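You operate a simulated robot arm through the tools that you are given. There is no shell and no other tool. Be economical: measure what you need, move in short steps, check, and stop when the job is done.

The job below is to be done with a simulated two-armed robot. You get a single attempt, and the scene is never put back.

TASK
Pick up the black thread cone from the top of the plywood bench with one hand, pass it to the other hand and put it on the shelf under the plywood bench. Set down upright: thread cone.

It is judged by the outcome, as a careful person would: the job done as asked, and still so three seconds after it is handed in. It fails if anything else is knocked over, pushed out of place, dropped, spilled or broken.

THE ROBOT
Two 7-joint arms with two-finger parallel grippers on one trunk, on a base that drives. Base frame: it is fixed to the floor where the robot stands at the start and does not move with it; the origin is under the middle of the robot, x ahead of it, y to its left, z up; the surface under the hand at the start is at about z = 859. Readings come in mm, degrees, newtons and seconds.
The left shoulder is at the start at [50, 187, 1135], the right one opposite. With the tool pointing down near the work surface each hand reaches from about 100 to 660 mm from the robot's upright axis, wherever it stands, measured 20 degrees to its own side. Places, roughly: shelf under the plywood bench [700, 100, 300]. Payload 3.43 kg a hand.
The TCP of each hand is the grasp point between the finger pads, 30 mm short of the fingertips. In the tool frame z runs along the fingers and y along their closing line. The gripper opens to 94 mm. The fingers are 28 mm wide and 10 mm thick; the gripper's body (50 by 96 mm) begins 55 mm behind the TCP.
Orientation is that of the tool frame in the base frame, as a unit quaternion [x, y, z, w]. With the fingers straight down and closing along the base's y, the tool's x points along the base's -x, its y along +y and its z along -z.

THE INTERFACE
- The arms move only by the tool move_arm. It takes "left_steps", "right_steps" or both (then of equal length, played together; a hand with none holds still); each is text: rows parted by semicolons, each of 6 numbers parted by spaces: the shift along the tool's x, y, z in m, then the turn, a rotation vector about the tool's x, y, z in degrees. In form: tx ty tz rx ry rz; .... A call has 1 to 10 rows; each row shifts and turns the commanded pose from where the row before left it, along the tool's axes as they then stand. "left_claw" and "right_claw" are, for a hand that has rows, the closure, from 0 (fully open) to 1 (shut), set as the call begins (left out, the last holds). Rows are played at 5 a second. More than 50 mm and 8.6 degrees between two rows, or a gripper value outside its range, and nothing of the call is played. Where a pose cannot be reached the arm comes as near as it can. A force on the tool above 40 N (or 10 N above the force at the start of the call, whichever is more), or a blocked arm, ends the call early, and 0.2 s more pass. The fingers move at their own pace (about 153 mm/s each) and stop on an object; they squeeze with about 33 N. The grip force told is the motor's: it shows also when the fingers shut on nothing. Time passes only in rows, and 0.2 s behind the last, so rows that do not move let the fingers close. The reply holds the time, the measured pose of the TCP, the force on the tool along the base axes, the opening and the grip force, in the units named above and with some noise, with the torque about the TCP (base axes, N m) and any sound that the robot's microphone picked up, and new pictures: "views" is both (left out), scene, wrist or none (wrist: the cameras of the hands that moved).
- Cameras (640 x 400 px; columns grow to the right, rows downward): "scene" is now at [139, 3.7, 1293.2]; the picture's right is [-0.01, -1.00, 0.00], its down [-0.67, 0.01, -0.75] and it looks along [0.75, -0.01, -0.67] (base axes); focal length 214 px, centre (320, 200). "left" rides on the left gripper at [76, -14, -102] in its tool frame; the picture's right is [0.18, 0.98, 0.00], its down [-0.75, 0.14, -0.64] and it looks along [-0.63, 0.12, 0.77] (tool axes); focal length 243 px, centre (320, 200). "right" rides on the right gripper at [76, 14, -102] in its tool frame; the picture's right is [-0.18, 0.98, 0.00], its down [-0.75, -0.14, -0.64] and it looks along [-0.63, -0.12, 0.77] (tool axes); focal length 243 px, centre (320, 200). There is no depth. A picture from a camera that has moved, and an enlarged one, comes with that camera's place and axes in the base frame and with its lens. The place of the scene camera against the robot may be out by one fixed shift of up to 12 mm in any direction.
- raise_lower(by): slides the trunk up (or, below 0, down) by that many mm; the arms and the scene camera ride with it, the base frame stays. It gives what a move gives, with no picture.
- steer(legs): drives the robot by 1 to 6 legs, each [ahead, left, turn to the left] in mm, mm and degrees, along the robot's own axes; the way and the turn of a leg run together, so that a leg with both is an arc; at most 1500 mm and 180 degrees a leg. The arms and the cameras ride along, it lands a little off, and it stops where it bumps. It gives what a move gives, and a new picture of the scene camera.
- aim_head(pan, tilt): turns the head with the scene camera to pan (to the left, within 80 degrees either way) and tilt (down, from -29 to 69), counted from straight ahead of the robot. It gives what a move gives, and a new picture of the scene camera.
- inspect(camera, box): a new picture of the part [left, top, right, bottom] of that camera's present view, enlarged. It takes no simulated time.
- close_job(): hands the job in; it is judged then, once.

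Work in short steps. Places have to be worked out from the pictures, the camera data and where the tool is seen: move nearer, look again, correct. Check each grasp and each placing, and mend what went wrong. You have 120 turns and 260 pictures in all, those below and enlarged ones among them. Open the grippers and draw the arms clear of the work before you hand the job in, unless the task says otherwise; then end with one line.

The tools are called after ">>>" by a JSON object that holds its "op" and its "data". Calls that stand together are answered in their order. move_arm: Moves the arms, as the interface text tells. Its arguments: {"type":"object","properties":{"left_steps":{"type":"string"},"left_claw":{"type":"number"},"right_steps":{"type":"string"},"right_claw":{"type":"number"},"views":{"type":"string","enum":["both","scene","wrist","none"]}},"required":[]} The other tools are called the same way: raise_lower (by) slides the trunk up or down; steer (legs) drives the base; aim_head (pan, tilt) turns the head that bears the scene camera; inspect (camera, box) takes an enlarged picture of a part of a camera's view; close_job () hands the job in.

At the start:

```text
clock: 0.0
left_position: [512.0, 224.4, 1117.7]
left_orientation: [-0.001, 1.0, 0.0, 0.0]
left_force: [-0.7, 1.0, 0.6]
left_moment: [-0.02, -0.02, -0.01]
left_finger_gap: 93.9
left_gripper_force: 0.0
right_position: [298.8, -164.4, 1171.9]
right_orientation: [0.0, 1.0, 0.0, 0.0]
right_force: [-0.1, 0.3, -0.3]
right_moment: [-0.02, 0.04, -0.01]
right_finger_gap: 93.9
right_gripper_force: 0.2
trunk travel left (down, up): [-350.0, 82.0]
robot x, y, heading: [-0.6, -2.0, -0.0]
head pan, tilt: [-0.7, 41.8]
```

scene: 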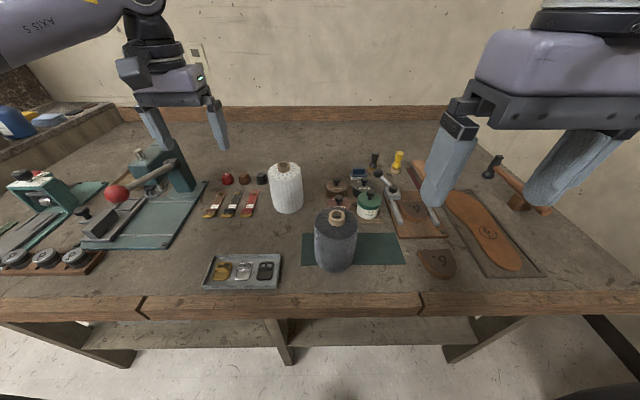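
right: 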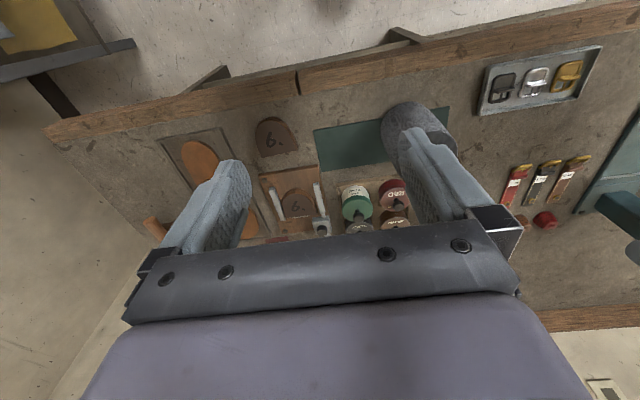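
left: 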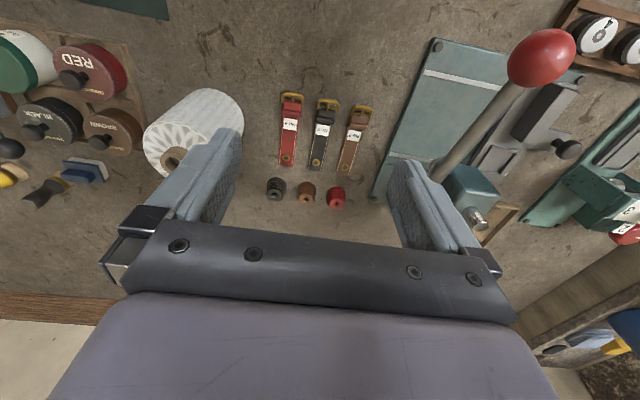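

The cone appears as the dark cylinder at about (336,240) in the scene picture, roughly x 430, y -36. I'll enlarge it to measure.

>>> {"op": "inspect", "data": {"camera": "scene", "box": [260, 150, 420, 300]}}

>>> {"op": "inspect", "data": {"camera": "right", "box": [360, 60, 520, 220]}}

>>> {"op": "inspect", "data": {"camera": "scene", "box": [0, 280, 640, 400]}}

```text
2.67 times, centred on (340, 225) of scene
camera zoom: at [139.0, 3.7, 1293.2], right [-0.01, -1.0, 0.0], down [-0.67, 0.01, -0.75], along [0.75, -0.01, -0.67], focal length 572 px, centre (267, 133)
```

zoom: 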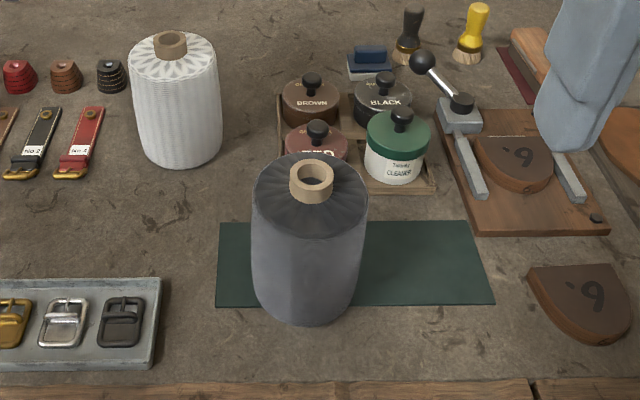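

```text
2.50 times, centred on (440, 140) of right
camera zoom: at [222.6, -149.4, 1274.1], right [0.18, 0.98, 0.0], down [0.75, -0.14, 0.64], along [0.63, -0.12, -0.77], focal length 606 px, centre (20, 350)
```

zoom: 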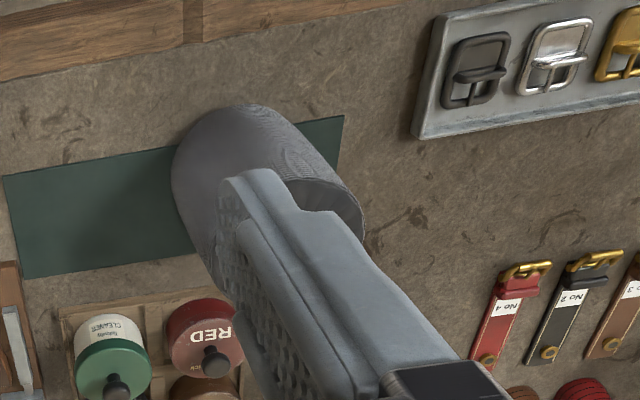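

```text
1.00 times, centred on (320, 340) of scene (not enlarged: the box is as wide or as high as the picture)
camera zoom: at [139.0, 3.7, 1293.2], right [-0.01, -1.0, 0.0], down [-0.67, 0.01, -0.75], along [0.75, -0.01, -0.67], focal length 214 px, centre (320, 60)
```

zoom: 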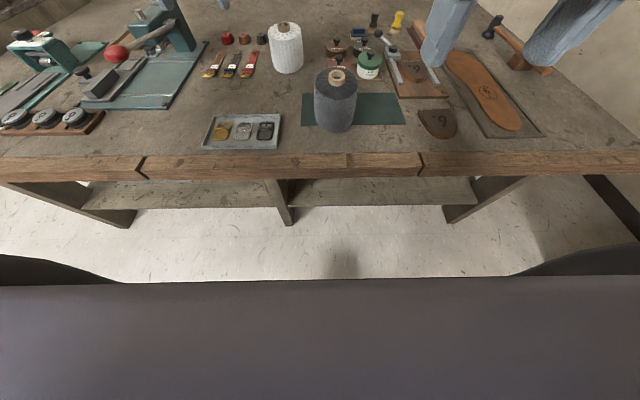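

The cone is about 84 mm across, body top near z 976, with a 30 mm hub up to about 1000. I plan to lift it by the hub with the left hand and then take the body with the right; first I move the left hand over it and clear the right hand to its side.

>>> {"op": "move_arm", "data": {"left_steps": "0.0124 -0.0371 0.0053 0 0 0;0.0124 -0.0371 0.0053 0 0 0;0.0124 -0.0371 0.0053 0 0 0;0.0124 -0.0371 0.0053 0 0 0;0.0124 -0.0371 0.0053 0 0 0;0.0124 -0.0371 0.0053 0 0 0;0.0124 -0.0371 0.0053 0 0 0", "right_steps": "0 -0.02 0 0 0 0;0 -0.02 0 0 0 0;0 -0.02 0 0 0 0;0 -0.02 0 0 0 0;0 -0.02 0 0 0 0;0 -0.02 0 0 0 0;0 0 0 0 0 0"}}

```text
clock: 1.6
left_position: [424.8, -35.6, 1079.4]
left_orientation: [-0.002, 1.0, 0.0, 0.0]
left_force: [-0.2, -0.4, -0.3]
left_moment: [0.0, 0.0, 0.01]
left_finger_gap: 93.8
left_gripper_force: 0.1
right_position: [297.6, -284.1, 1172.5]
right_orientation: [-0.001, 1.0, 0.001, 0.0]
right_force: [0.2, 0.3, 0.3]
right_moment: [0.01, -0.01, 0.03]
right_finger_gap: 93.8
right_gripper_force: 0.0
trunk travel left (down, up): [-350.0, 82.0]
robot x, y, heading: [-0.3, -2.3, -0.0]
head pan, tilt: [-0.7, 41.8]
camera scene: at [138.9, 3.2, 1293.2], right [-0.01, -1.0, 0.0], down [-0.67, 0.01, -0.75], along [0.75, -0.01, -0.67], focal length 214 px, centre (320, 200)
camera right: at [221.4, -269.6, 1275.2], right [0.18, 0.98, 0.0], down [0.75, -0.14, 0.64], along [0.63, -0.12, -0.77], focal length 243 px, centre (320, 200)
camera left: at [349.2, -49.2, 1182.8], right [-0.19, 0.98, 0.0], down [0.75, 0.14, 0.64], along [0.63, 0.12, -0.77], focal length 243 px, centre (320, 200)
```

scene: 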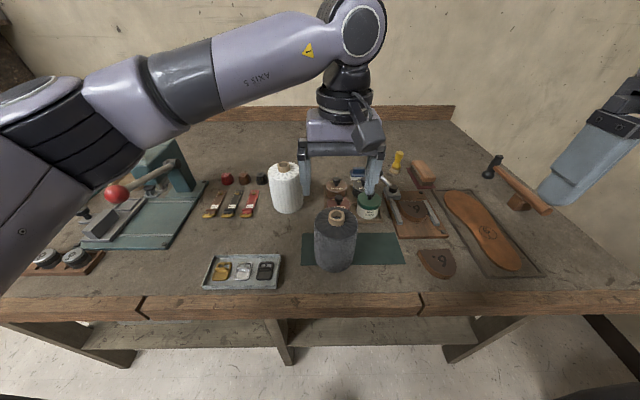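
right: 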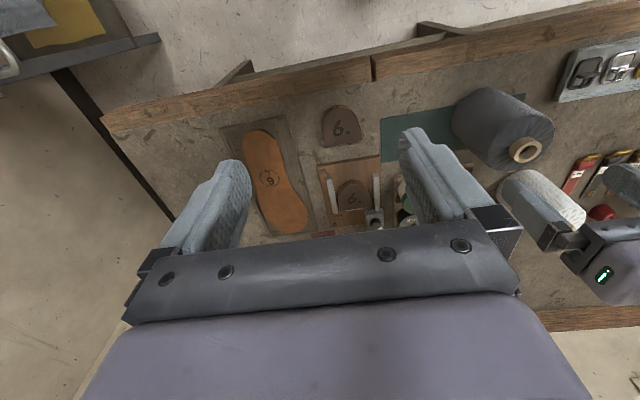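
left: 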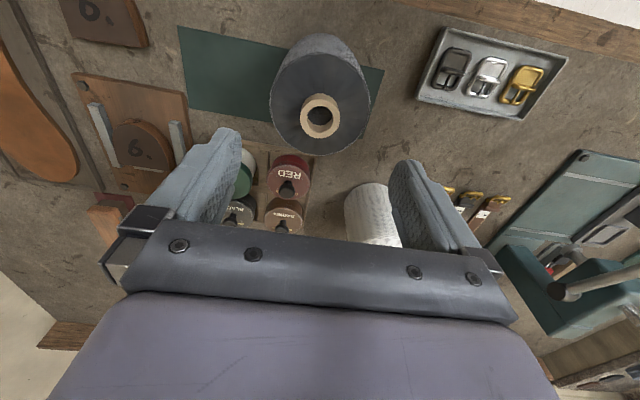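

Two wrist rays cross at the hub near (422, -35, 990). I zoom to measure the diameters.

>>> {"op": "inspect", "data": {"camera": "left", "box": [250, 20, 390, 170]}}

>>> {"op": "inspect", "data": {"camera": "right", "box": [440, 70, 580, 180]}}

>>> {"op": "inspect", "data": {"camera": "scene", "box": [290, 190, 390, 290]}}

```text
2.67 times, centred on (320, 95) of left
camera zoom: at [349.2, -49.2, 1182.8], right [-0.19, 0.98, 0.0], down [0.75, 0.14, 0.64], along [0.63, 0.12, -0.77], focal length 647 px, centre (320, 480)
```

zoom: 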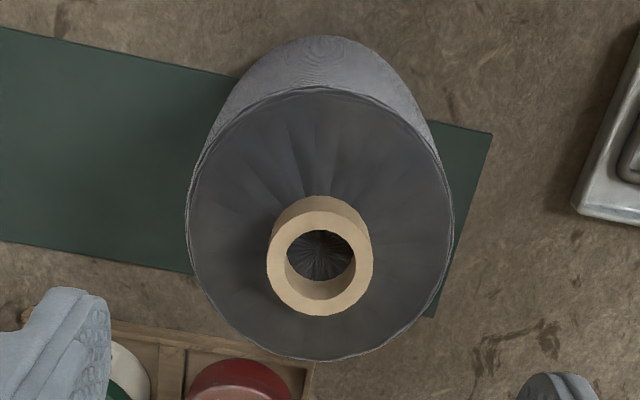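

```text
3.64 times, centred on (510, 125) of right
camera zoom: at [221.4, -269.6, 1275.2], right [0.18, 0.98, 0.0], down [0.75, -0.14, 0.64], along [0.63, -0.12, -0.77], focal length 882 px, centre (-371, 473)
```

zoom: 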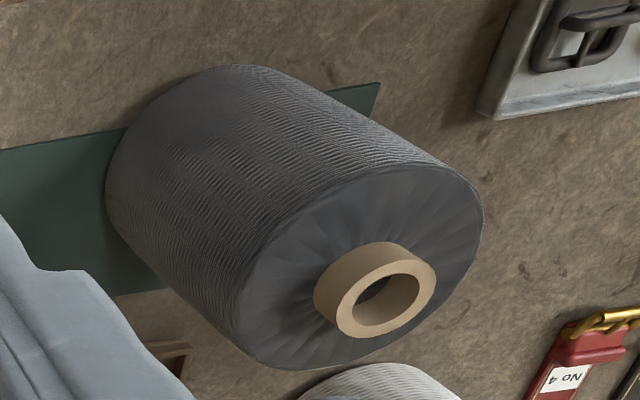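

```text
4.00 times, centred on (340, 240) of scene
camera zoom: at [138.9, 3.2, 1293.2], right [-0.01, -1.0, 0.0], down [-0.67, 0.01, -0.75], along [0.75, -0.01, -0.67], focal length 858 px, centre (240, 40)
```

zoom: 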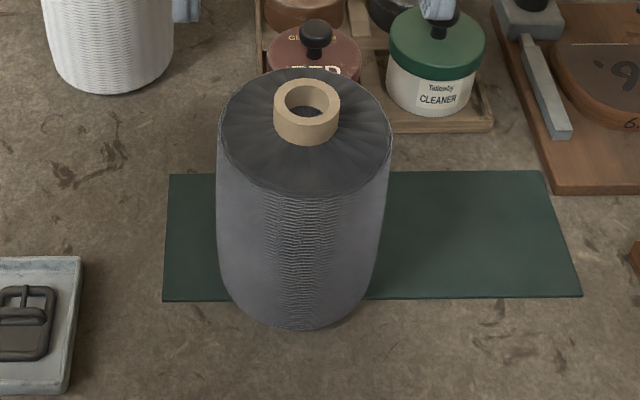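

Refined: hub top about (419, -36, 997), body top about z 983, diameter about 81 mm, so grasping the body from above gives some 6 mm a side. I descend to just above the top and check the centring.

>>> {"op": "move_arm", "data": {"left_steps": "0.0025 0 0.02 0 0 0;0.0025 0 0.02 0 0 0;0 0 0.015 0 0 0", "views": "both"}}

>>> {"op": "inspect", "data": {"camera": "right", "box": [400, 60, 640, 240]}}

>>> {"op": "inspect", "data": {"camera": "scene", "box": [270, 150, 400, 280]}}

```text
clock: 2.4
left_position: [420.0, -34.1, 1025.5]
left_orientation: [-0.001, 1.0, 0.0, 0.0]
left_force: [0.1, 0.3, -0.2]
left_moment: [-0.04, -0.01, -0.03]
left_finger_gap: 93.9
left_gripper_force: 0.1
right_position: [298.4, -283.4, 1172.3]
right_orientation: [0.001, 1.0, 0.0, 0.0]
right_force: [-0.3, -0.7, 0.5]
right_moment: [0.0, 0.01, 0.02]
right_finger_gap: 94.3
right_gripper_force: 0.0
trunk travel left (down, up): [-350.0, 82.0]
robot x, y, heading: [0.9, 4.5, -0.0]
head pan, tilt: [-0.7, 41.8]
camera scene: at [139.1, 3.7, 1293.2], right [-0.01, -1.0, 0.0], down [-0.67, 0.01, -0.75], along [0.75, -0.01, -0.67], focal length 214 px, centre (320, 200)
camera left: at [344.4, -48.8, 1129.2], right [-0.19, 0.98, 0.0], down [0.75, 0.14, 0.64], along [0.63, 0.12, -0.77], focal length 243 px, centre (320, 200)
```

scene: 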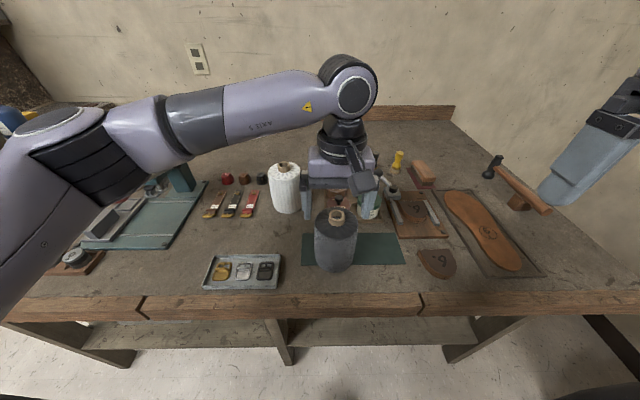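
left: 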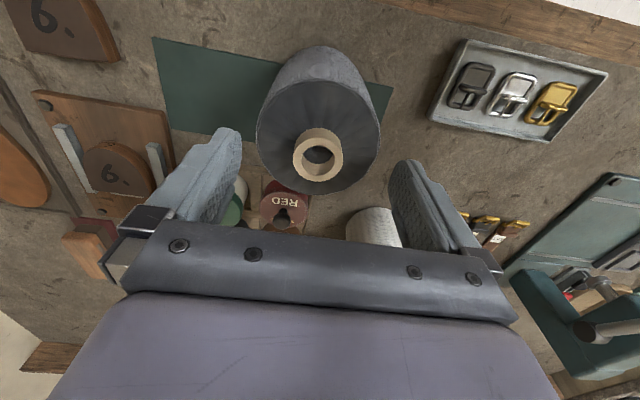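

```text
2.22 times, centred on (520, 150) of right
camera zoom: at [221.5, -268.7, 1275.3], right [0.18, 0.98, 0.0], down [0.75, -0.14, 0.64], along [0.63, -0.12, -0.77], focal length 539 px, centre (-124, 311)
```

zoom: 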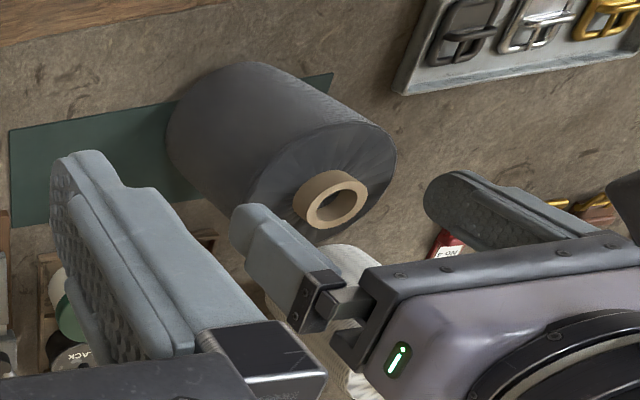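

```text
3.08 times, centred on (335, 215) of scene
camera zoom: at [139.1, 3.7, 1293.2], right [-0.01, -1.0, 0.0], down [-0.67, 0.01, -0.75], along [0.75, -0.01, -0.67], focal length 660 px, centre (274, 154)
```

zoom: 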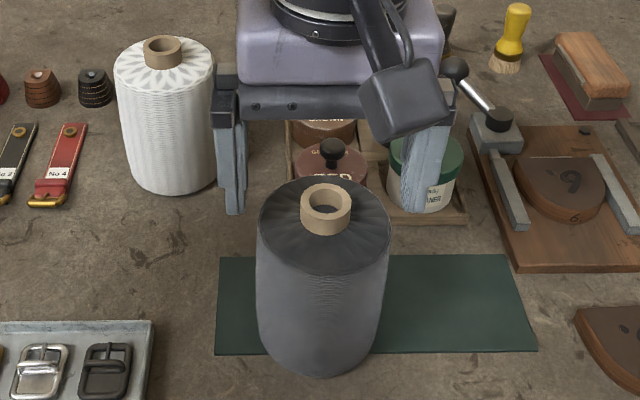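

The hub reads at (418, -36, 997). I correct by 2 mm and lower to z about 968, fingers straddling the body.

>>> {"op": "move_arm", "data": {"left_steps": "0.002 -0.0015 0.007 0 0 0;0 0 0.01 0 0 0;0 0 0.01 0 0 0;0 0 0.01 0 0 0;0 0 0.01 0 0 0;0 0 0.01 0 0 0;0 0 0 0 0 0", "views": "both"}}

>>> {"op": "inspect", "data": {"camera": "right", "box": [400, 60, 640, 240]}}

```text
clock: 4.0
left_position: [417.6, -36.7, 969.5]
left_orientation: [-0.001, 1.0, 0.001, 0.0]
left_force: [-0.8, 0.8, 0.1]
left_moment: [-0.05, 0.04, 0.02]
left_finger_gap: 93.8
left_gripper_force: 0.0
right_position: [297.9, -283.0, 1172.9]
right_orientation: [0.0, 1.0, 0.0, 0.0]
right_force: [-0.8, -0.7, 0.3]
right_moment: [-0.02, -0.02, -0.01]
right_finger_gap: 93.9
right_gripper_force: 0.0
trunk travel left (down, up): [-350.0, 82.0]
robot x, y, heading: [2.0, 1.6, -0.0]
head pan, tilt: [-0.7, 41.8]
camera scene: at [139.0, 3.7, 1293.2], right [-0.01, -1.0, 0.0], down [-0.67, 0.01, -0.75], along [0.75, -0.01, -0.67], focal length 214 px, centre (320, 200)
camera left: at [341.2, -51.5, 1072.3], right [-0.19, 0.98, 0.0], down [0.75, 0.14, 0.64], along [0.63, 0.12, -0.77], focal length 243 px, centre (320, 200)
```

scene: 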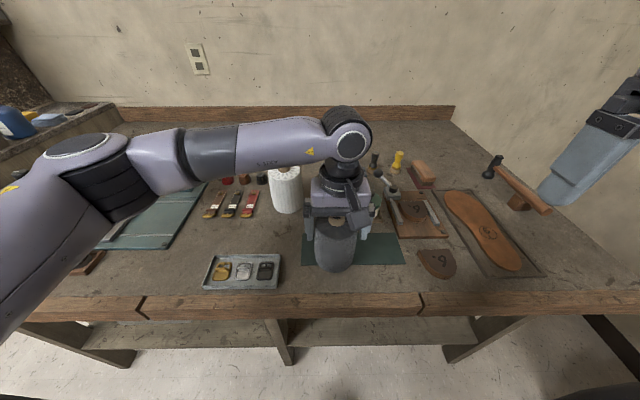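
left: 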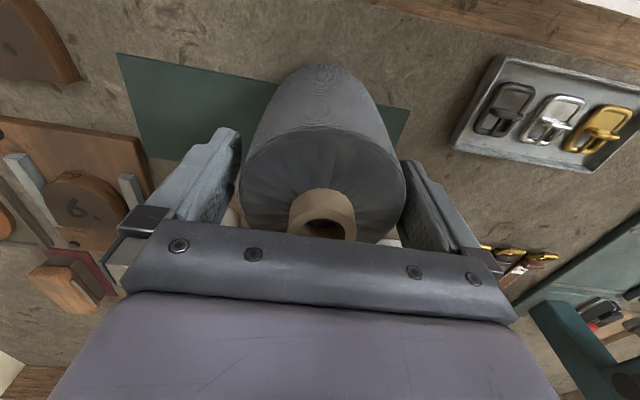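

```text
2.22 times, centred on (520, 150) of right
camera zoom: at [221.4, -268.7, 1275.4], right [0.18, 0.98, 0.0], down [0.75, -0.14, 0.64], along [0.63, -0.12, -0.77], focal length 539 px, centre (-124, 311)
```

zoom: 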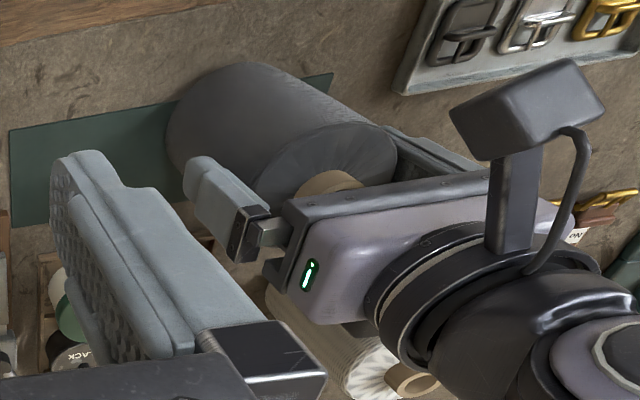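

The fingers straddle the body evenly with no contact force. I close the left hand.

>>> {"op": "move_arm", "data": {"left_steps": "0 0 0 0 0 0;0 0 0 0 0 0;0 0 0 0 0 0", "left_claw": 1, "views": "none"}}

```text
clock: 4.8
left_position: [418.3, -38.1, 968.4]
left_orientation: [-0.001, 1.0, 0.0, 0.0]
left_force: [1.3, 1.7, 0.3]
left_moment: [0.05, -0.12, 0.04]
left_finger_gap: 85.6
left_gripper_force: 32.7
right_position: [298.2, -282.2, 1173.5]
right_orientation: [0.0, 1.0, 0.0, -0.001]
right_force: [-0.2, 0.0, 0.0]
right_moment: [-0.05, -0.01, 0.03]
right_finger_gap: 93.8
right_gripper_force: 0.1
trunk travel left (down, up): [-350.0, 82.0]
robot x, y, heading: [1.3, 2.8, 0.0]
head pan, tilt: [-0.7, 41.8]
```

Gripped at 85.6 mm with full force. I lift 80 mm.

>>> {"op": "move_arm", "data": {"left_steps": "0 0 -0.01 0 0 0;0 0 -0.02 0 0 0;0 0 -0.025 0 0 0;0 0 -0.025 0 0 0", "views": "scene"}}

```text
clock: 5.8
left_position: [418.2, -35.4, 1048.6]
left_orientation: [0.0, 1.0, 0.0, -0.001]
left_force: [-0.1, 0.2, -3.3]
left_moment: [0.01, 0.01, 0.01]
left_finger_gap: 85.8
left_gripper_force: 32.8
right_position: [298.0, -284.1, 1172.7]
right_orientation: [0.0, 1.0, 0.001, 0.0]
right_force: [-1.0, 0.8, 0.9]
right_moment: [-0.01, 0.02, -0.03]
right_finger_gap: 94.0
right_gripper_force: 0.1
trunk travel left (down, up): [-350.0, 82.0]
robot x, y, heading: [0.2, -0.9, -0.0]
head pan, tilt: [-0.7, 41.8]
camera scene: at [139.0, 3.7, 1293.1], right [-0.01, -1.0, 0.0], down [-0.67, 0.01, -0.75], along [0.75, -0.01, -0.67], focal length 214 px, centre (320, 200)
```

scene: 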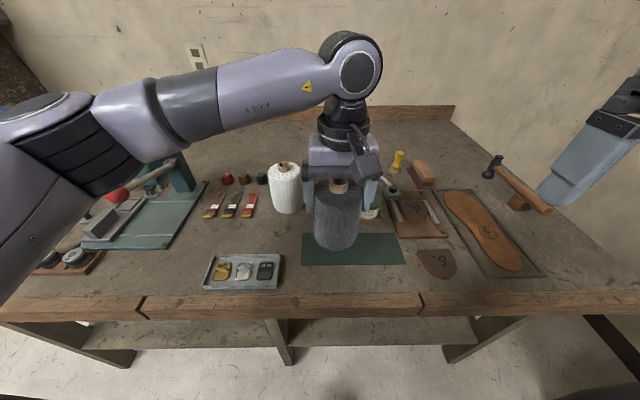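

The cone hangs steadily (3.3 N). I back the robot away from the bench for the handover and to look at the shelf.

>>> {"op": "steer", "data": {"legs": [[-600, 0, 0]]}}

>>> {"op": "aim_head", "data": {"pan": 0, "tilt": 32}}

```text
clock: 9.2
left_position: [-184.4, -37.8, 1047.4]
left_orientation: [0.009, 1.0, 0.0, -0.001]
left_force: [-0.1, 0.2, -1.8]
left_moment: [0.01, -0.03, 0.0]
left_finger_gap: 85.5
left_gripper_force: 33.0
right_position: [-310.2, -283.0, 1174.2]
right_orientation: [0.011, 1.0, 0.001, 0.0]
right_force: [0.1, 0.3, -0.7]
right_moment: [0.03, 0.0, 0.01]
right_finger_gap: 94.2
right_gripper_force: 0.0
trunk travel left (down, up): [-350.0, 82.0]
robot x, y, heading: [-600.1, 4.9, -1.2]
head pan, tilt: [-0.7, 41.8]
camera scene: at [-463.1, 7.1, 1293.2], right [-0.03, -1.0, 0.0], down [-0.67, 0.02, -0.75], along [0.75, -0.03, -0.67], focal length 214 px, centre (320, 200)
```

scene: 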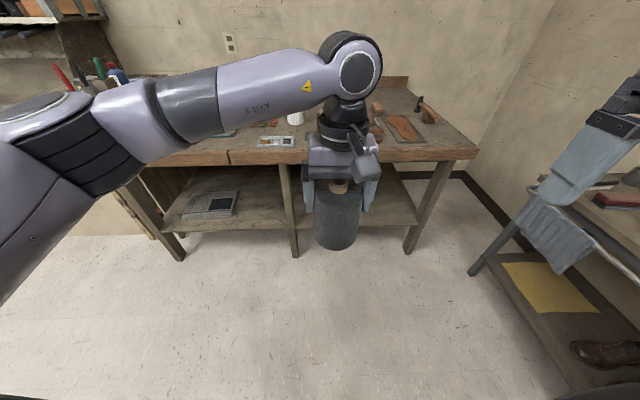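

```text
clock: 9.9
left_position: [-185.1, -37.2, 1045.5]
left_orientation: [0.01, 1.0, 0.0, 0.0]
left_force: [-0.3, -0.6, -3.2]
left_moment: [-0.01, 0.02, -0.02]
left_finger_gap: 85.2
left_gripper_force: 33.6
right_position: [-310.5, -283.3, 1172.4]
right_orientation: [0.01, 1.0, 0.001, 0.0]
right_force: [1.0, -0.5, 0.0]
right_moment: [0.01, 0.02, 0.01]
right_finger_gap: 93.9
right_gripper_force: 0.0
trunk travel left (down, up): [-350.0, 82.0]
robot x, y, heading: [-601.2, 3.0, -1.0]
head pan, tilt: [0.0, 32.0]
camera scene: at [-457.0, 8.0, 1307.9], right [-0.02, -1.0, 0.0], down [-0.53, 0.01, -0.85], along [0.85, -0.02, -0.53], focal length 214 px, centre (320, 200)
```

scene: 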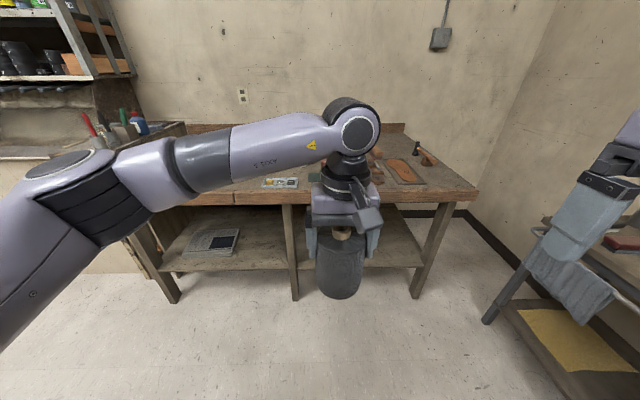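

The right-hand bay of the shelf is empty (centre leg near y 150, right leg near y -660, shelf front near x 410). I bring the cone further out in front and the right hand to a starting place for a side grasp of the lower body.

>>> {"op": "move_arm", "data": {"left_steps": "-0.027 0.006 0 0 0 0;-0.027 0.006 0 0 0 0;-0.027 0.006 0 0 0 0;-0.027 0.006 0 0 0 0;-0.027 0.006 0 0 0 0", "right_steps": "-0.028 0.0166 0.034 0 0 0;-0.028 0.0166 0.034 0 0 0;-0.028 0.0166 0.034 0 0 0;-0.028 0.0166 0.034 0 0 0;-0.028 0.0166 0.034 0 0 0", "views": "scene"}}

>>> {"op": "move_arm", "data": {"right_steps": "0 0 0 0 0 -7.5;0 0 0 0 0 -7.5;0 0 0 0 0 -7.5;0 0 0 0 0 -7.5;0 0 0 0 -8.1 0;0 0 0 0 -8.1 0;0 0 0 0 -8.1 0;0 0 0 0 -8.1 0", "views": "scene"}}

```text
clock: 11.1
left_position: [-48.1, -10.8, 1047.0]
left_orientation: [0.012, 1.0, -0.001, -0.001]
left_force: [0.1, 0.3, -2.8]
left_moment: [-0.03, 0.02, 0.01]
left_finger_gap: 85.1
left_gripper_force: 33.4
right_position: [-168.0, -204.1, 998.8]
right_orientation: [0.011, 1.0, 0.002, 0.0]
right_force: [-0.5, -0.4, 0.4]
right_moment: [0.01, 0.0, 0.02]
right_finger_gap: 93.9
right_gripper_force: 0.1
trunk travel left (down, up): [-350.0, 82.0]
robot x, y, heading: [-603.3, 5.2, -1.3]
head pan, tilt: [0.0, 32.0]
camera scene: at [-456.4, 7.8, 1307.9], right [-0.02, -1.0, 0.0], down [-0.53, 0.01, -0.85], along [0.85, -0.02, -0.53], focal length 214 px, centre (320, 200)
```

scene: 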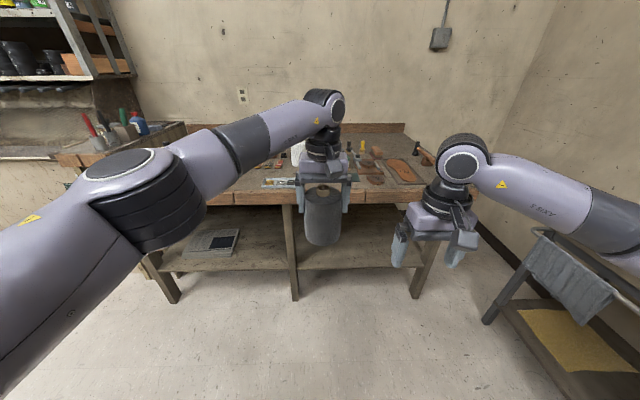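

```text
clock: 12.9
left_position: [-49.4, -12.3, 1047.3]
left_orientation: [0.01, 1.0, 0.0, 0.0]
left_force: [0.2, 0.4, -3.7]
left_moment: [-0.01, 0.0, -0.01]
left_finger_gap: 85.4
left_gripper_force: 33.5
right_position: [-168.6, -203.1, 1002.1]
right_orientation: [-0.237, 0.93, 0.069, 0.271]
right_force: [0.3, 0.6, -0.2]
right_moment: [-0.01, 0.01, -0.01]
right_finger_gap: 94.1
right_gripper_force: 0.0
trunk travel left (down, up): [-350.0, 82.0]
robot x, y, heading: [-597.7, 4.8, -1.2]
head pan, tilt: [0.0, 32.0]
camera scene: at [-457.1, 7.9, 1308.0], right [-0.02, -1.0, 0.0], down [-0.53, 0.01, -0.85], along [0.85, -0.02, -0.53], focal length 214 px, centre (320, 200)
```

scene: 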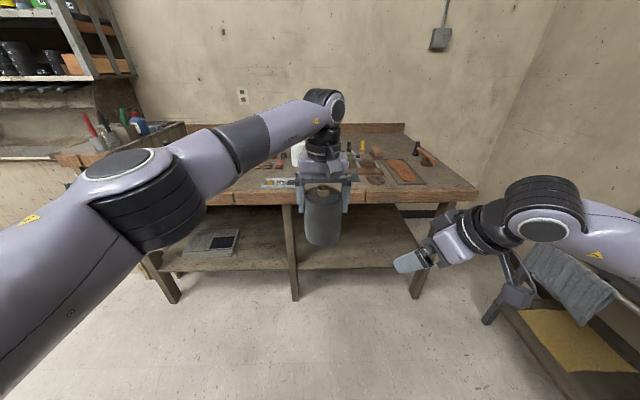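

The yaw and pitch go the right way (tool points forward-left, 57° down so far). I finish the pitch to about 25° below horizontal.

>>> {"op": "move_arm", "data": {"right_steps": "0 0 0 0 -8.1 0;0 0 0 0 -8.1 0;0 0 0 0 -8.1 0;0 0 0 0 -8.1 0", "views": "both"}}

```text
clock: 13.9
left_position: [-49.7, -12.2, 1046.4]
left_orientation: [0.009, 1.0, 0.0, 0.0]
left_force: [-0.8, 0.1, -2.5]
left_moment: [0.05, 0.0, 0.01]
left_finger_gap: 85.3
left_gripper_force: 32.9
right_position: [-169.7, -202.4, 1003.2]
right_orientation: [-0.209, 0.817, 0.134, 0.52]
right_force: [-0.2, -1.2, -0.1]
right_moment: [-0.02, -0.01, -0.02]
right_finger_gap: 93.8
right_gripper_force: 0.1
trunk travel left (down, up): [-350.0, 82.0]
robot x, y, heading: [-603.6, 6.6, -0.8]
head pan, tilt: [0.0, 32.0]
camera scene: at [-457.1, 8.0, 1308.0], right [-0.02, -1.0, 0.0], down [-0.53, 0.01, -0.85], along [0.85, -0.02, -0.53], focal length 214 px, centre (320, 200)
camera right: at [-285.6, -250.7, 977.1], right [-0.41, 0.9, 0.17], down [-0.16, -0.25, 0.95], along [0.9, 0.36, 0.25], focal length 243 px, centre (320, 200)
```

scene: 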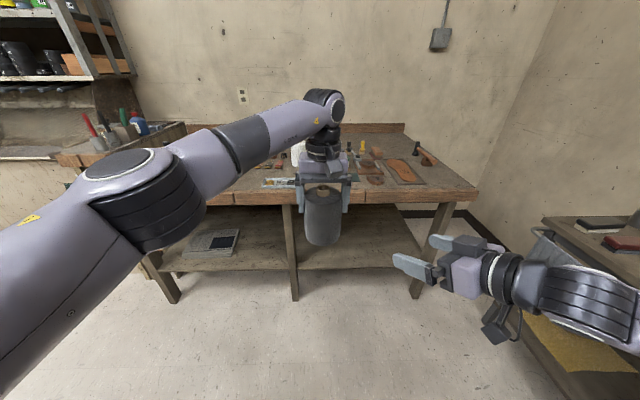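
right: 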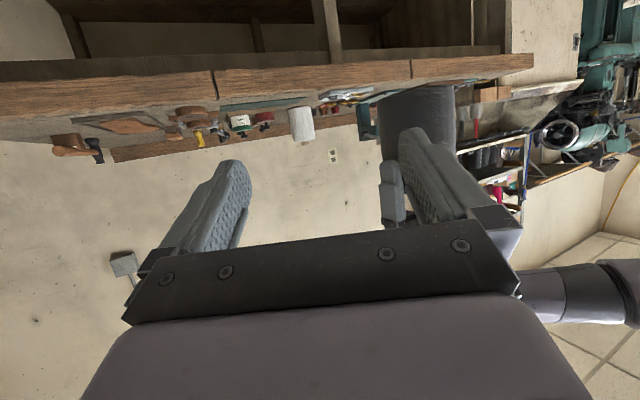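

The tool now points 25° down, azimuth 29°. I move the open right hand to a standoff 110 mm short, aligned with the cone's axis.

>>> {"op": "move_arm", "data": {"right_steps": "-0.0043 0.0274 0.0182 0 0 0;-0.0043 0.0274 0.0182 0 0 0;-0.0043 0.0274 0.0182 0 0 0;-0.0043 0.0274 0.0182 0 0 0;0 0 0 0 0 0", "views": "both"}}

>>> {"op": "inspect", "data": {"camera": "scene", "box": [260, 140, 460, 300]}}

```text
clock: 15.1
left_position: [-49.7, -13.1, 1047.1]
left_orientation: [0.01, 1.0, 0.0, 0.001]
left_force: [-0.5, 0.7, -1.7]
left_moment: [-0.01, 0.03, 0.04]
left_finger_gap: 85.4
left_gripper_force: 33.4
right_position: [-153.7, -77.4, 986.8]
right_orientation: [-0.209, 0.818, 0.133, 0.518]
right_force: [1.1, -0.2, -0.2]
right_moment: [0.02, 0.0, -0.03]
right_finger_gap: 93.9
right_gripper_force: 0.1
right hand out of reach, approached as far as the arm can: row 4
trunk travel left (down, up): [-350.0, 82.0]
robot x, y, heading: [-600.0, 4.1, -1.2]
head pan, tilt: [0.0, 32.0]
camera scene: at [-457.0, 8.1, 1307.9], right [-0.02, -1.0, 0.0], down [-0.53, 0.01, -0.85], along [0.85, -0.02, -0.53], focal length 214 px, centre (320, 200)
camera right: at [-271.0, -124.6, 962.3], right [-0.4, 0.9, 0.17], down [-0.16, -0.25, 0.96], along [0.9, 0.36, 0.24], focal length 243 px, centre (320, 200)
```

scene: 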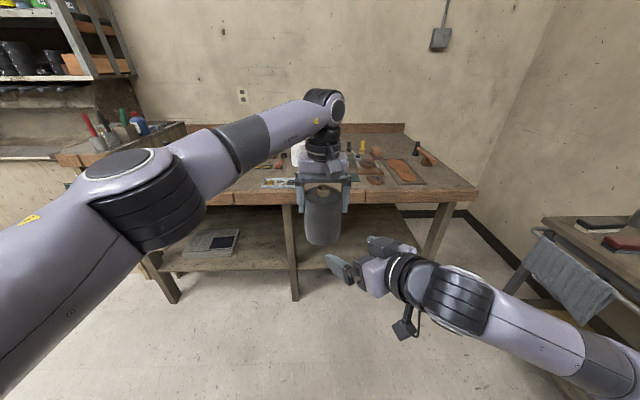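
right: 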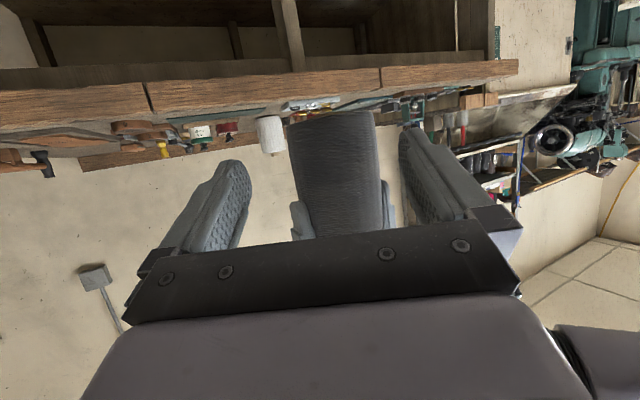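

```text
2.50 times, centred on (360, 220) of scene
camera zoom: at [-457.0, 8.1, 1307.9], right [-0.02, -1.0, 0.0], down [-0.53, 0.01, -0.85], along [0.85, -0.02, -0.53], focal length 536 px, centre (220, 150)
```

zoom: 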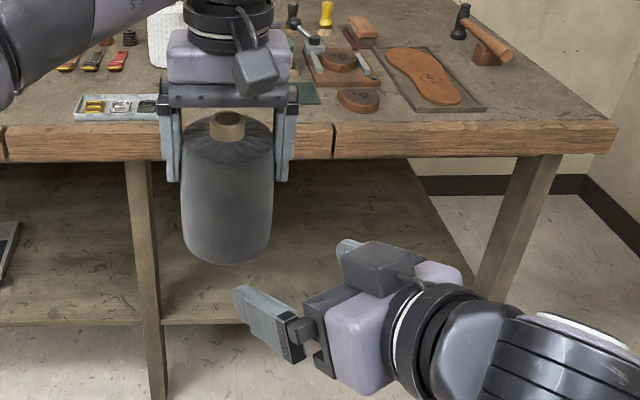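

The right arm hits a limit pointing that far to the left, so I shift the whole handover place 80 mm to the right, both hands together.

>>> {"op": "move_arm", "data": {"left_steps": "0 -0.0267 0 0 0 0;0 -0.0267 0 0 0 0;0 -0.0267 0 0 0 0;0 0 0 0 0 0", "right_steps": "0.0054 -0.0234 -0.0116 0 0 0;0.0054 -0.0234 -0.0116 0 0 0;0.0054 -0.0234 -0.0116 0 0 0;0 0 0 0 0 0", "views": "wrist"}}

```text
clock: 16.3
left_position: [-45.1, -31.9, 1052.4]
left_orientation: [-0.019, 1.0, -0.01, 0.003]
left_force: [-0.4, -0.1, -1.8]
left_moment: [-0.01, -0.01, -0.04]
left_finger_gap: 85.4
left_gripper_force: 33.3
left hand out of reach, approached as far as the arm can: row 2, 3
right_position: [-152.1, -159.3, 985.8]
right_orientation: [-0.21, 0.818, 0.135, 0.519]
right_force: [0.8, 0.2, 0.1]
right_moment: [0.0, -0.01, -0.03]
right_finger_gap: 94.2
right_gripper_force: 0.1
trunk travel left (down, up): [-350.0, 82.0]
robot x, y, heading: [-604.1, 10.1, -1.3]
head pan, tilt: [0.0, 32.0]
stopped in row 4 (left hand): the arm was blocked; the commanded pose is now the measured one
camera right: at [-269.6, -206.3, 960.5], right [-0.4, 0.9, 0.17], down [-0.16, -0.25, 0.95], along [0.9, 0.36, 0.24], focal length 243 px, centre (320, 200)
camera left: at [-121.5, -46.4, 1156.4], right [-0.22, 0.97, -0.02], down [0.74, 0.18, 0.64], along [0.63, 0.13, -0.77], focal length 243 px, centre (320, 200)
```

right: 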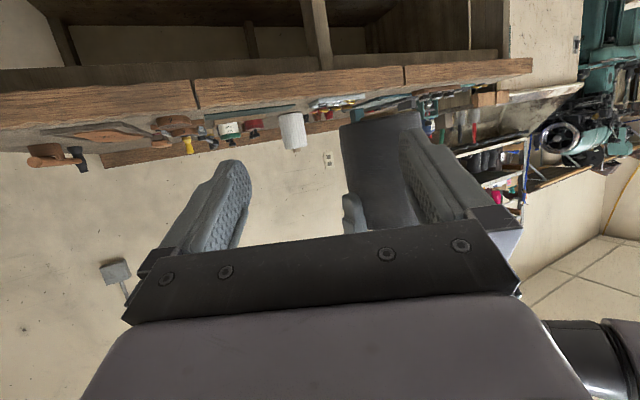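
left: 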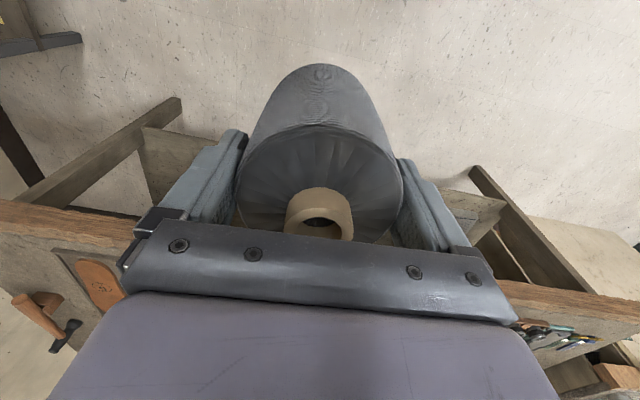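

The left arm is at its reach limit there, so I bring the cone nearer and lower (-100, -60, 1000), square its tilt, and reset the right hand to a 45° approach with a 110 mm standoff.

>>> {"op": "move_arm", "data": {"left_steps": "0 0 0 -1.15 0.34 2.2;0.0183 -0.0093 0.0173 0 0 0;0.0183 -0.0093 0.0173 0 0 0;0.0183 -0.0093 0.0173 0 0 0;0 0 0 0 0 0", "right_steps": "0.0257 0.0137 -0.0018 0 0 0;0.0257 0.0137 -0.0018 0 0 0;0 0 0 -7.25 0 -3.4;0 0 0 -7.25 0 -3.4;0 0 0 0 0 0", "views": "both"}}

```text
clock: 17.5
left_position: [-104.7, -59.8, 999.8]
left_orientation: [0.003, 1.0, 0.001, 0.0]
left_force: [-0.6, 0.0, -1.8]
left_moment: [-0.02, -0.02, 0.0]
left_finger_gap: 85.5
left_gripper_force: 33.3
left hand out of reach, approached as far as the arm can: row 1
right_position: [-188.7, -147.9, 941.1]
right_orientation: [-0.321, 0.78, 0.205, 0.496]
right_force: [-0.8, -0.7, 0.8]
right_moment: [0.01, -0.02, -0.01]
right_finger_gap: 93.9
right_gripper_force: 0.1
trunk travel left (down, up): [-350.0, 82.0]
robot x, y, heading: [-603.6, 7.4, -1.1]
head pan, tilt: [0.0, 32.0]
camera scene: at [-457.0, 8.1, 1307.9], right [-0.02, -1.0, 0.0], down [-0.53, 0.01, -0.85], along [0.85, -0.02, -0.53], focal length 214 px, centre (320, 200)
camera right: at [-287.5, -225.3, 915.6], right [-0.64, 0.75, 0.17], down [-0.09, -0.29, 0.95], along [0.77, 0.59, 0.25], focal length 243 px, centre (320, 200)
camera left: at [-181.4, -72.9, 1102.8], right [-0.18, 0.98, 0.0], down [0.75, 0.14, 0.64], along [0.63, 0.12, -0.77], focal length 243 px, centre (320, 200)
```

scene: 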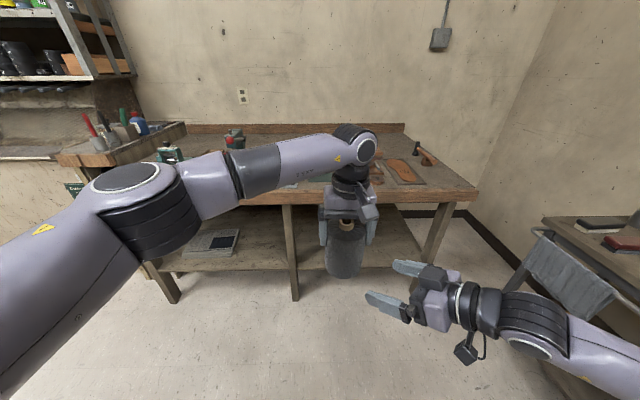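
right: 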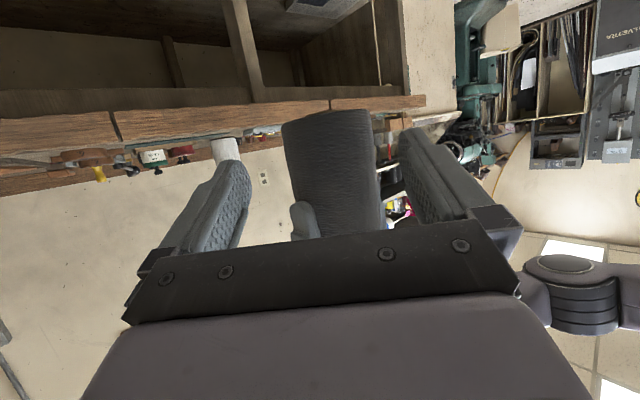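
left: 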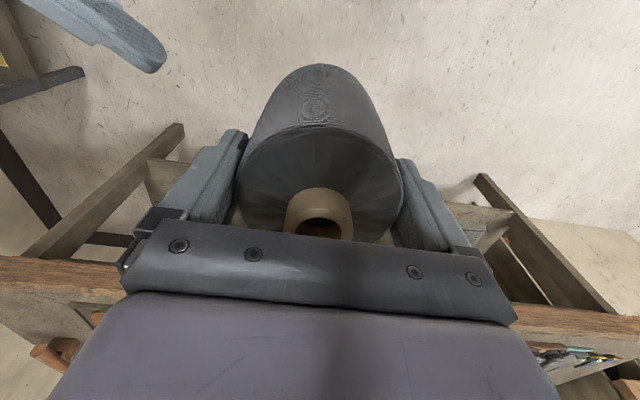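

Right hand is in place; computed axis is 122 mm ahead and about 3 mm to tool +y. I advance 45 mm with that correction and look before the fingers straddle the body.

>>> {"op": "move_arm", "data": {"right_steps": "-0.0095 0.0014 0.0204 0 0 0;-0.0095 0.0013 0.0204 0 0 0;0 0 0 0 0 0", "views": "both"}}

>>> {"op": "inspect", "data": {"camera": "right", "box": [150, 50, 520, 260]}}

>>> {"op": "inspect", "data": {"camera": "scene", "box": [280, 180, 460, 320]}}

```text
clock: 18.3
left_position: [-106.3, -59.5, 999.4]
left_orientation: [0.003, 1.0, 0.001, 0.001]
left_force: [0.0, 0.5, -2.5]
left_moment: [0.04, 0.03, -0.01]
left_finger_gap: 85.4
left_gripper_force: 32.5
right_position: [-158.4, -114.3, 942.5]
right_orientation: [-0.321, 0.781, 0.205, 0.495]
right_force: [-0.4, 0.3, 0.3]
right_moment: [0.01, 0.01, -0.01]
right_finger_gap: 94.3
right_gripper_force: 0.1
trunk travel left (down, up): [-350.0, 82.0]
robot x, y, heading: [-602.6, 6.7, -1.1]
head pan, tilt: [0.0, 32.0]
camera scene: at [-457.0, 8.0, 1307.9], right [-0.02, -1.0, 0.0], down [-0.53, 0.01, -0.85], along [0.85, -0.02, -0.53], focal length 214 px, centre (320, 200)
camera right: at [-258.3, -191.7, 917.0], right [-0.64, 0.75, 0.17], down [-0.08, -0.28, 0.95], along [0.77, 0.59, 0.24], focal length 243 px, centre (320, 200)
```

scene: 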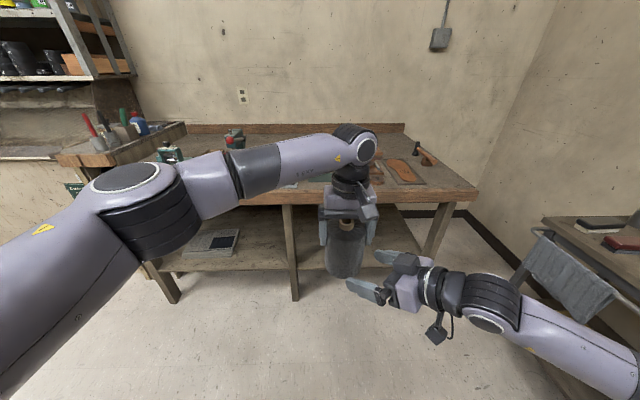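
right: 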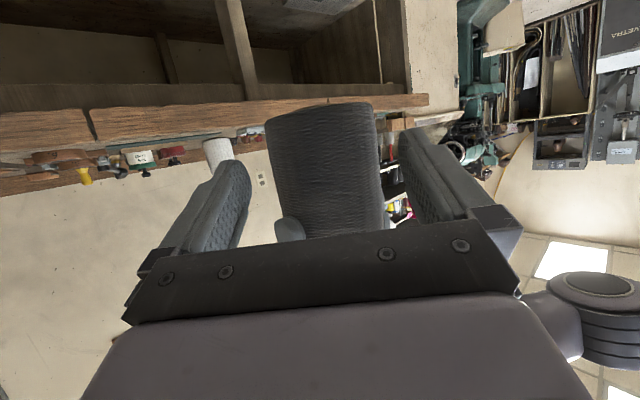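

```text
1.73 times, centred on (335, 155) of right
camera zoom: at [-258.3, -191.7, 917.0], right [-0.64, 0.75, 0.17], down [-0.08, -0.28, 0.95], along [0.77, 0.59, 0.24], focal length 420 px, centre (294, 278)
```

zoom: 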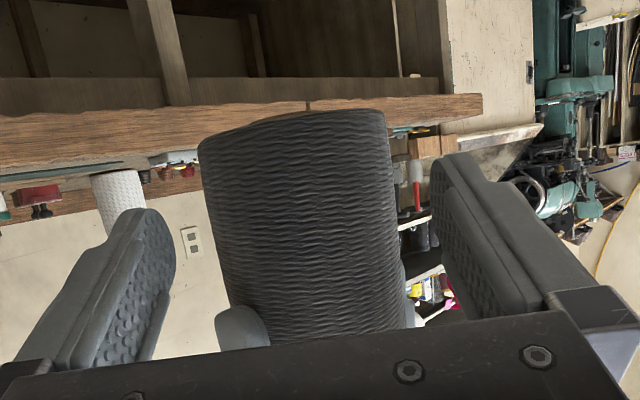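

```text
2.86 times, centred on (370, 250) of scene
camera zoom: at [-457.0, 8.0, 1307.9], right [-0.02, -1.0, 0.0], down [-0.53, 0.01, -0.85], along [0.85, -0.02, -0.53], focal length 613 px, centre (177, 57)
```

zoom: 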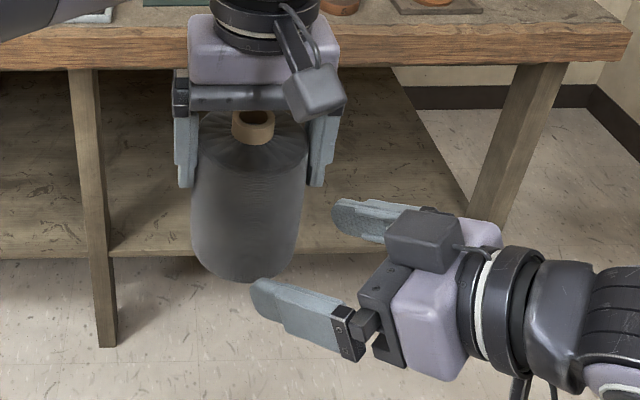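

Camera and kinematics agree to about 1 mm (lateral error about +1 mm, 76 mm to go to the axis). I advance 63 mm slowly so the fingers straddle the lower body.

>>> {"op": "move_arm", "data": {"right_steps": "-0.0038 0.001 0.00815 0 0 0;-0.0038 0 0.00815 0 0 0;-0.0038 0 0.00815 0 0 0;-0.0038 0 0.00815 0 0 0;0 0 0 0 0 0", "views": "both"}}

>>> {"op": "inspect", "data": {"camera": "right", "box": [150, 50, 520, 260]}}

>>> {"op": "inspect", "data": {"camera": "scene", "box": [280, 180, 460, 320]}}

```text
clock: 19.5
left_position: [-104.3, -59.4, 1000.3]
left_orientation: [0.002, 1.0, 0.001, 0.0]
left_force: [-0.3, 0.2, -2.9]
left_moment: [0.0, 0.03, 0.0]
left_finger_gap: 85.4
left_gripper_force: 32.7
right_position: [-132.5, -89.3, 940.2]
right_orientation: [-0.322, 0.78, 0.206, 0.495]
right_force: [0.2, 0.2, -0.6]
right_moment: [-0.02, 0.02, 0.01]
right_finger_gap: 94.0
right_gripper_force: 0.1
trunk travel left (down, up): [-350.0, 82.0]
robot x, y, heading: [-599.5, 6.4, -1.3]
head pan, tilt: [0.0, 32.0]
camera scene: at [-457.0, 8.0, 1307.9], right [-0.02, -1.0, 0.0], down [-0.53, 0.01, -0.85], along [0.85, -0.02, -0.53], focal length 214 px, centre (320, 200)
camera right: at [-232.8, -166.3, 914.9], right [-0.64, 0.75, 0.17], down [-0.08, -0.28, 0.95], along [0.77, 0.59, 0.25], focal length 243 px, centre (320, 200)
```

scene: 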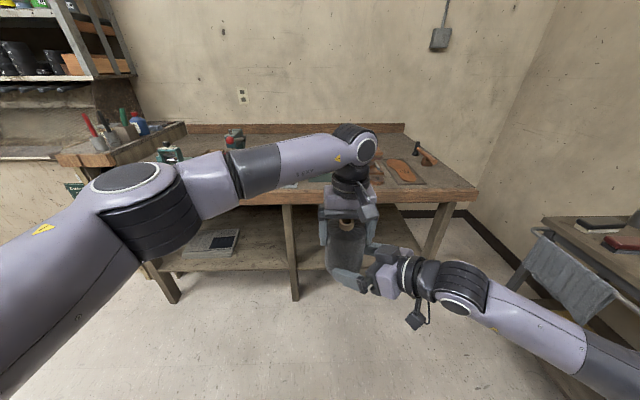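
right: 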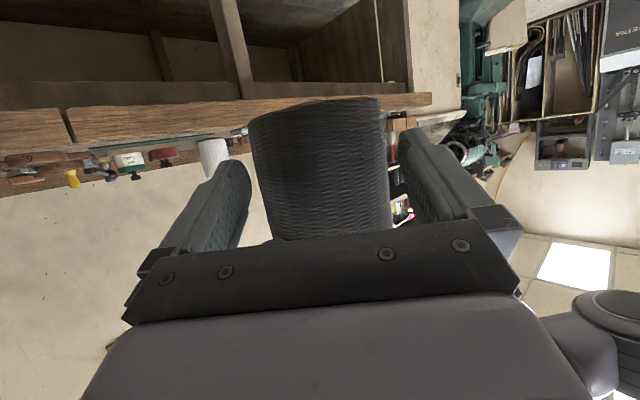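

```text
1.73 times, centred on (335, 155) of right
camera zoom: at [-232.8, -166.3, 914.9], right [-0.64, 0.75, 0.17], down [-0.08, -0.28, 0.95], along [0.77, 0.59, 0.25], focal length 420 px, centre (294, 278)
```

zoom: 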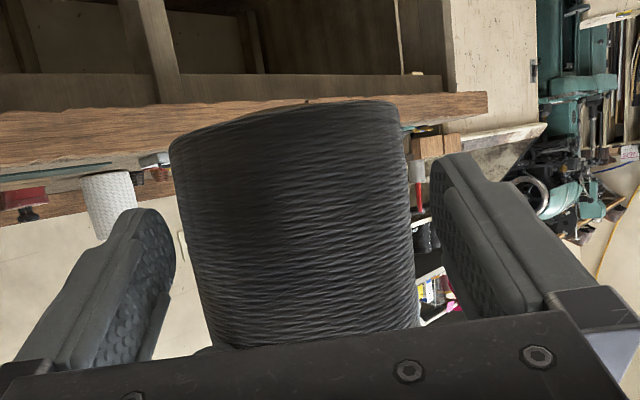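

```text
2.86 times, centred on (370, 250) of scene
camera zoom: at [-457.0, 8.0, 1307.9], right [-0.02, -1.0, 0.0], down [-0.53, 0.01, -0.85], along [0.85, -0.02, -0.53], focal length 613 px, centre (177, 57)
```

zoom: 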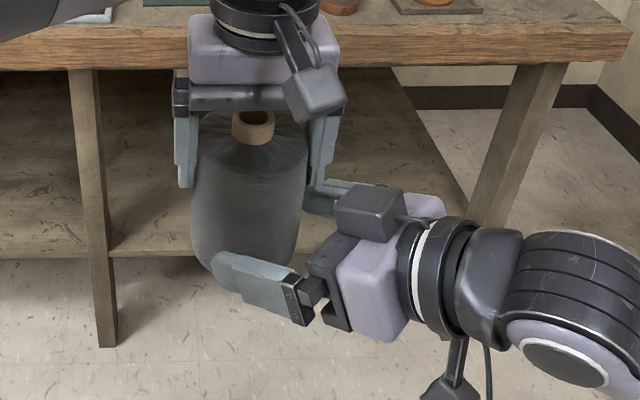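

The fingers are straddling without contact. I want a closer look at the block on top of the right gripper before going further, as it could meet the left hand.

>>> {"op": "inspect", "data": {"camera": "scene", "box": [325, 205, 425, 285]}}

>>> {"op": "inspect", "data": {"camera": "left", "box": [0, 0, 640, 250]}}

```text
5.00 times, centred on (375, 245) of scene
camera zoom: at [-457.0, 8.0, 1307.9], right [-0.02, -1.0, 0.0], down [-0.53, 0.01, -0.85], along [0.85, -0.02, -0.53], focal length 1072 px, centre (45, -25)
```

zoom: 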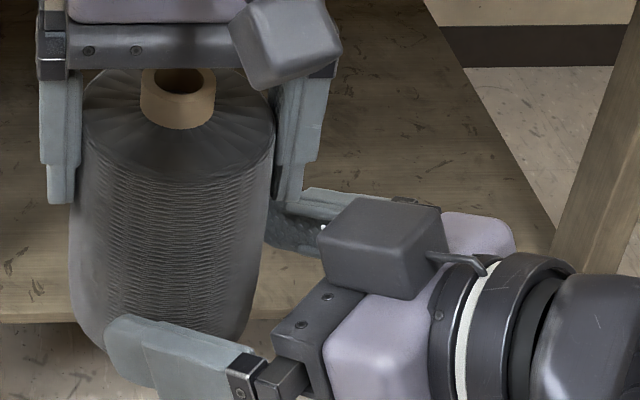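

```text
1.00 times, centred on (320, 125) of left (not enlarged: the box is as wide or as high as the picture)
camera zoom: at [-181.2, -72.9, 1103.1], right [-0.18, 0.98, 0.0], down [0.75, 0.14, 0.64], along [0.63, 0.12, -0.77], focal length 243 px, centre (320, 275)
```

zoom: 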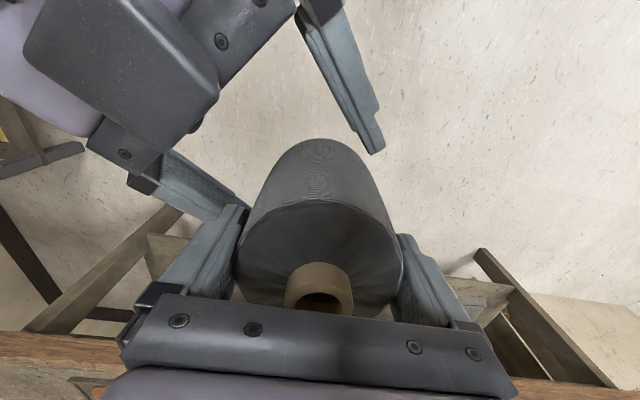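

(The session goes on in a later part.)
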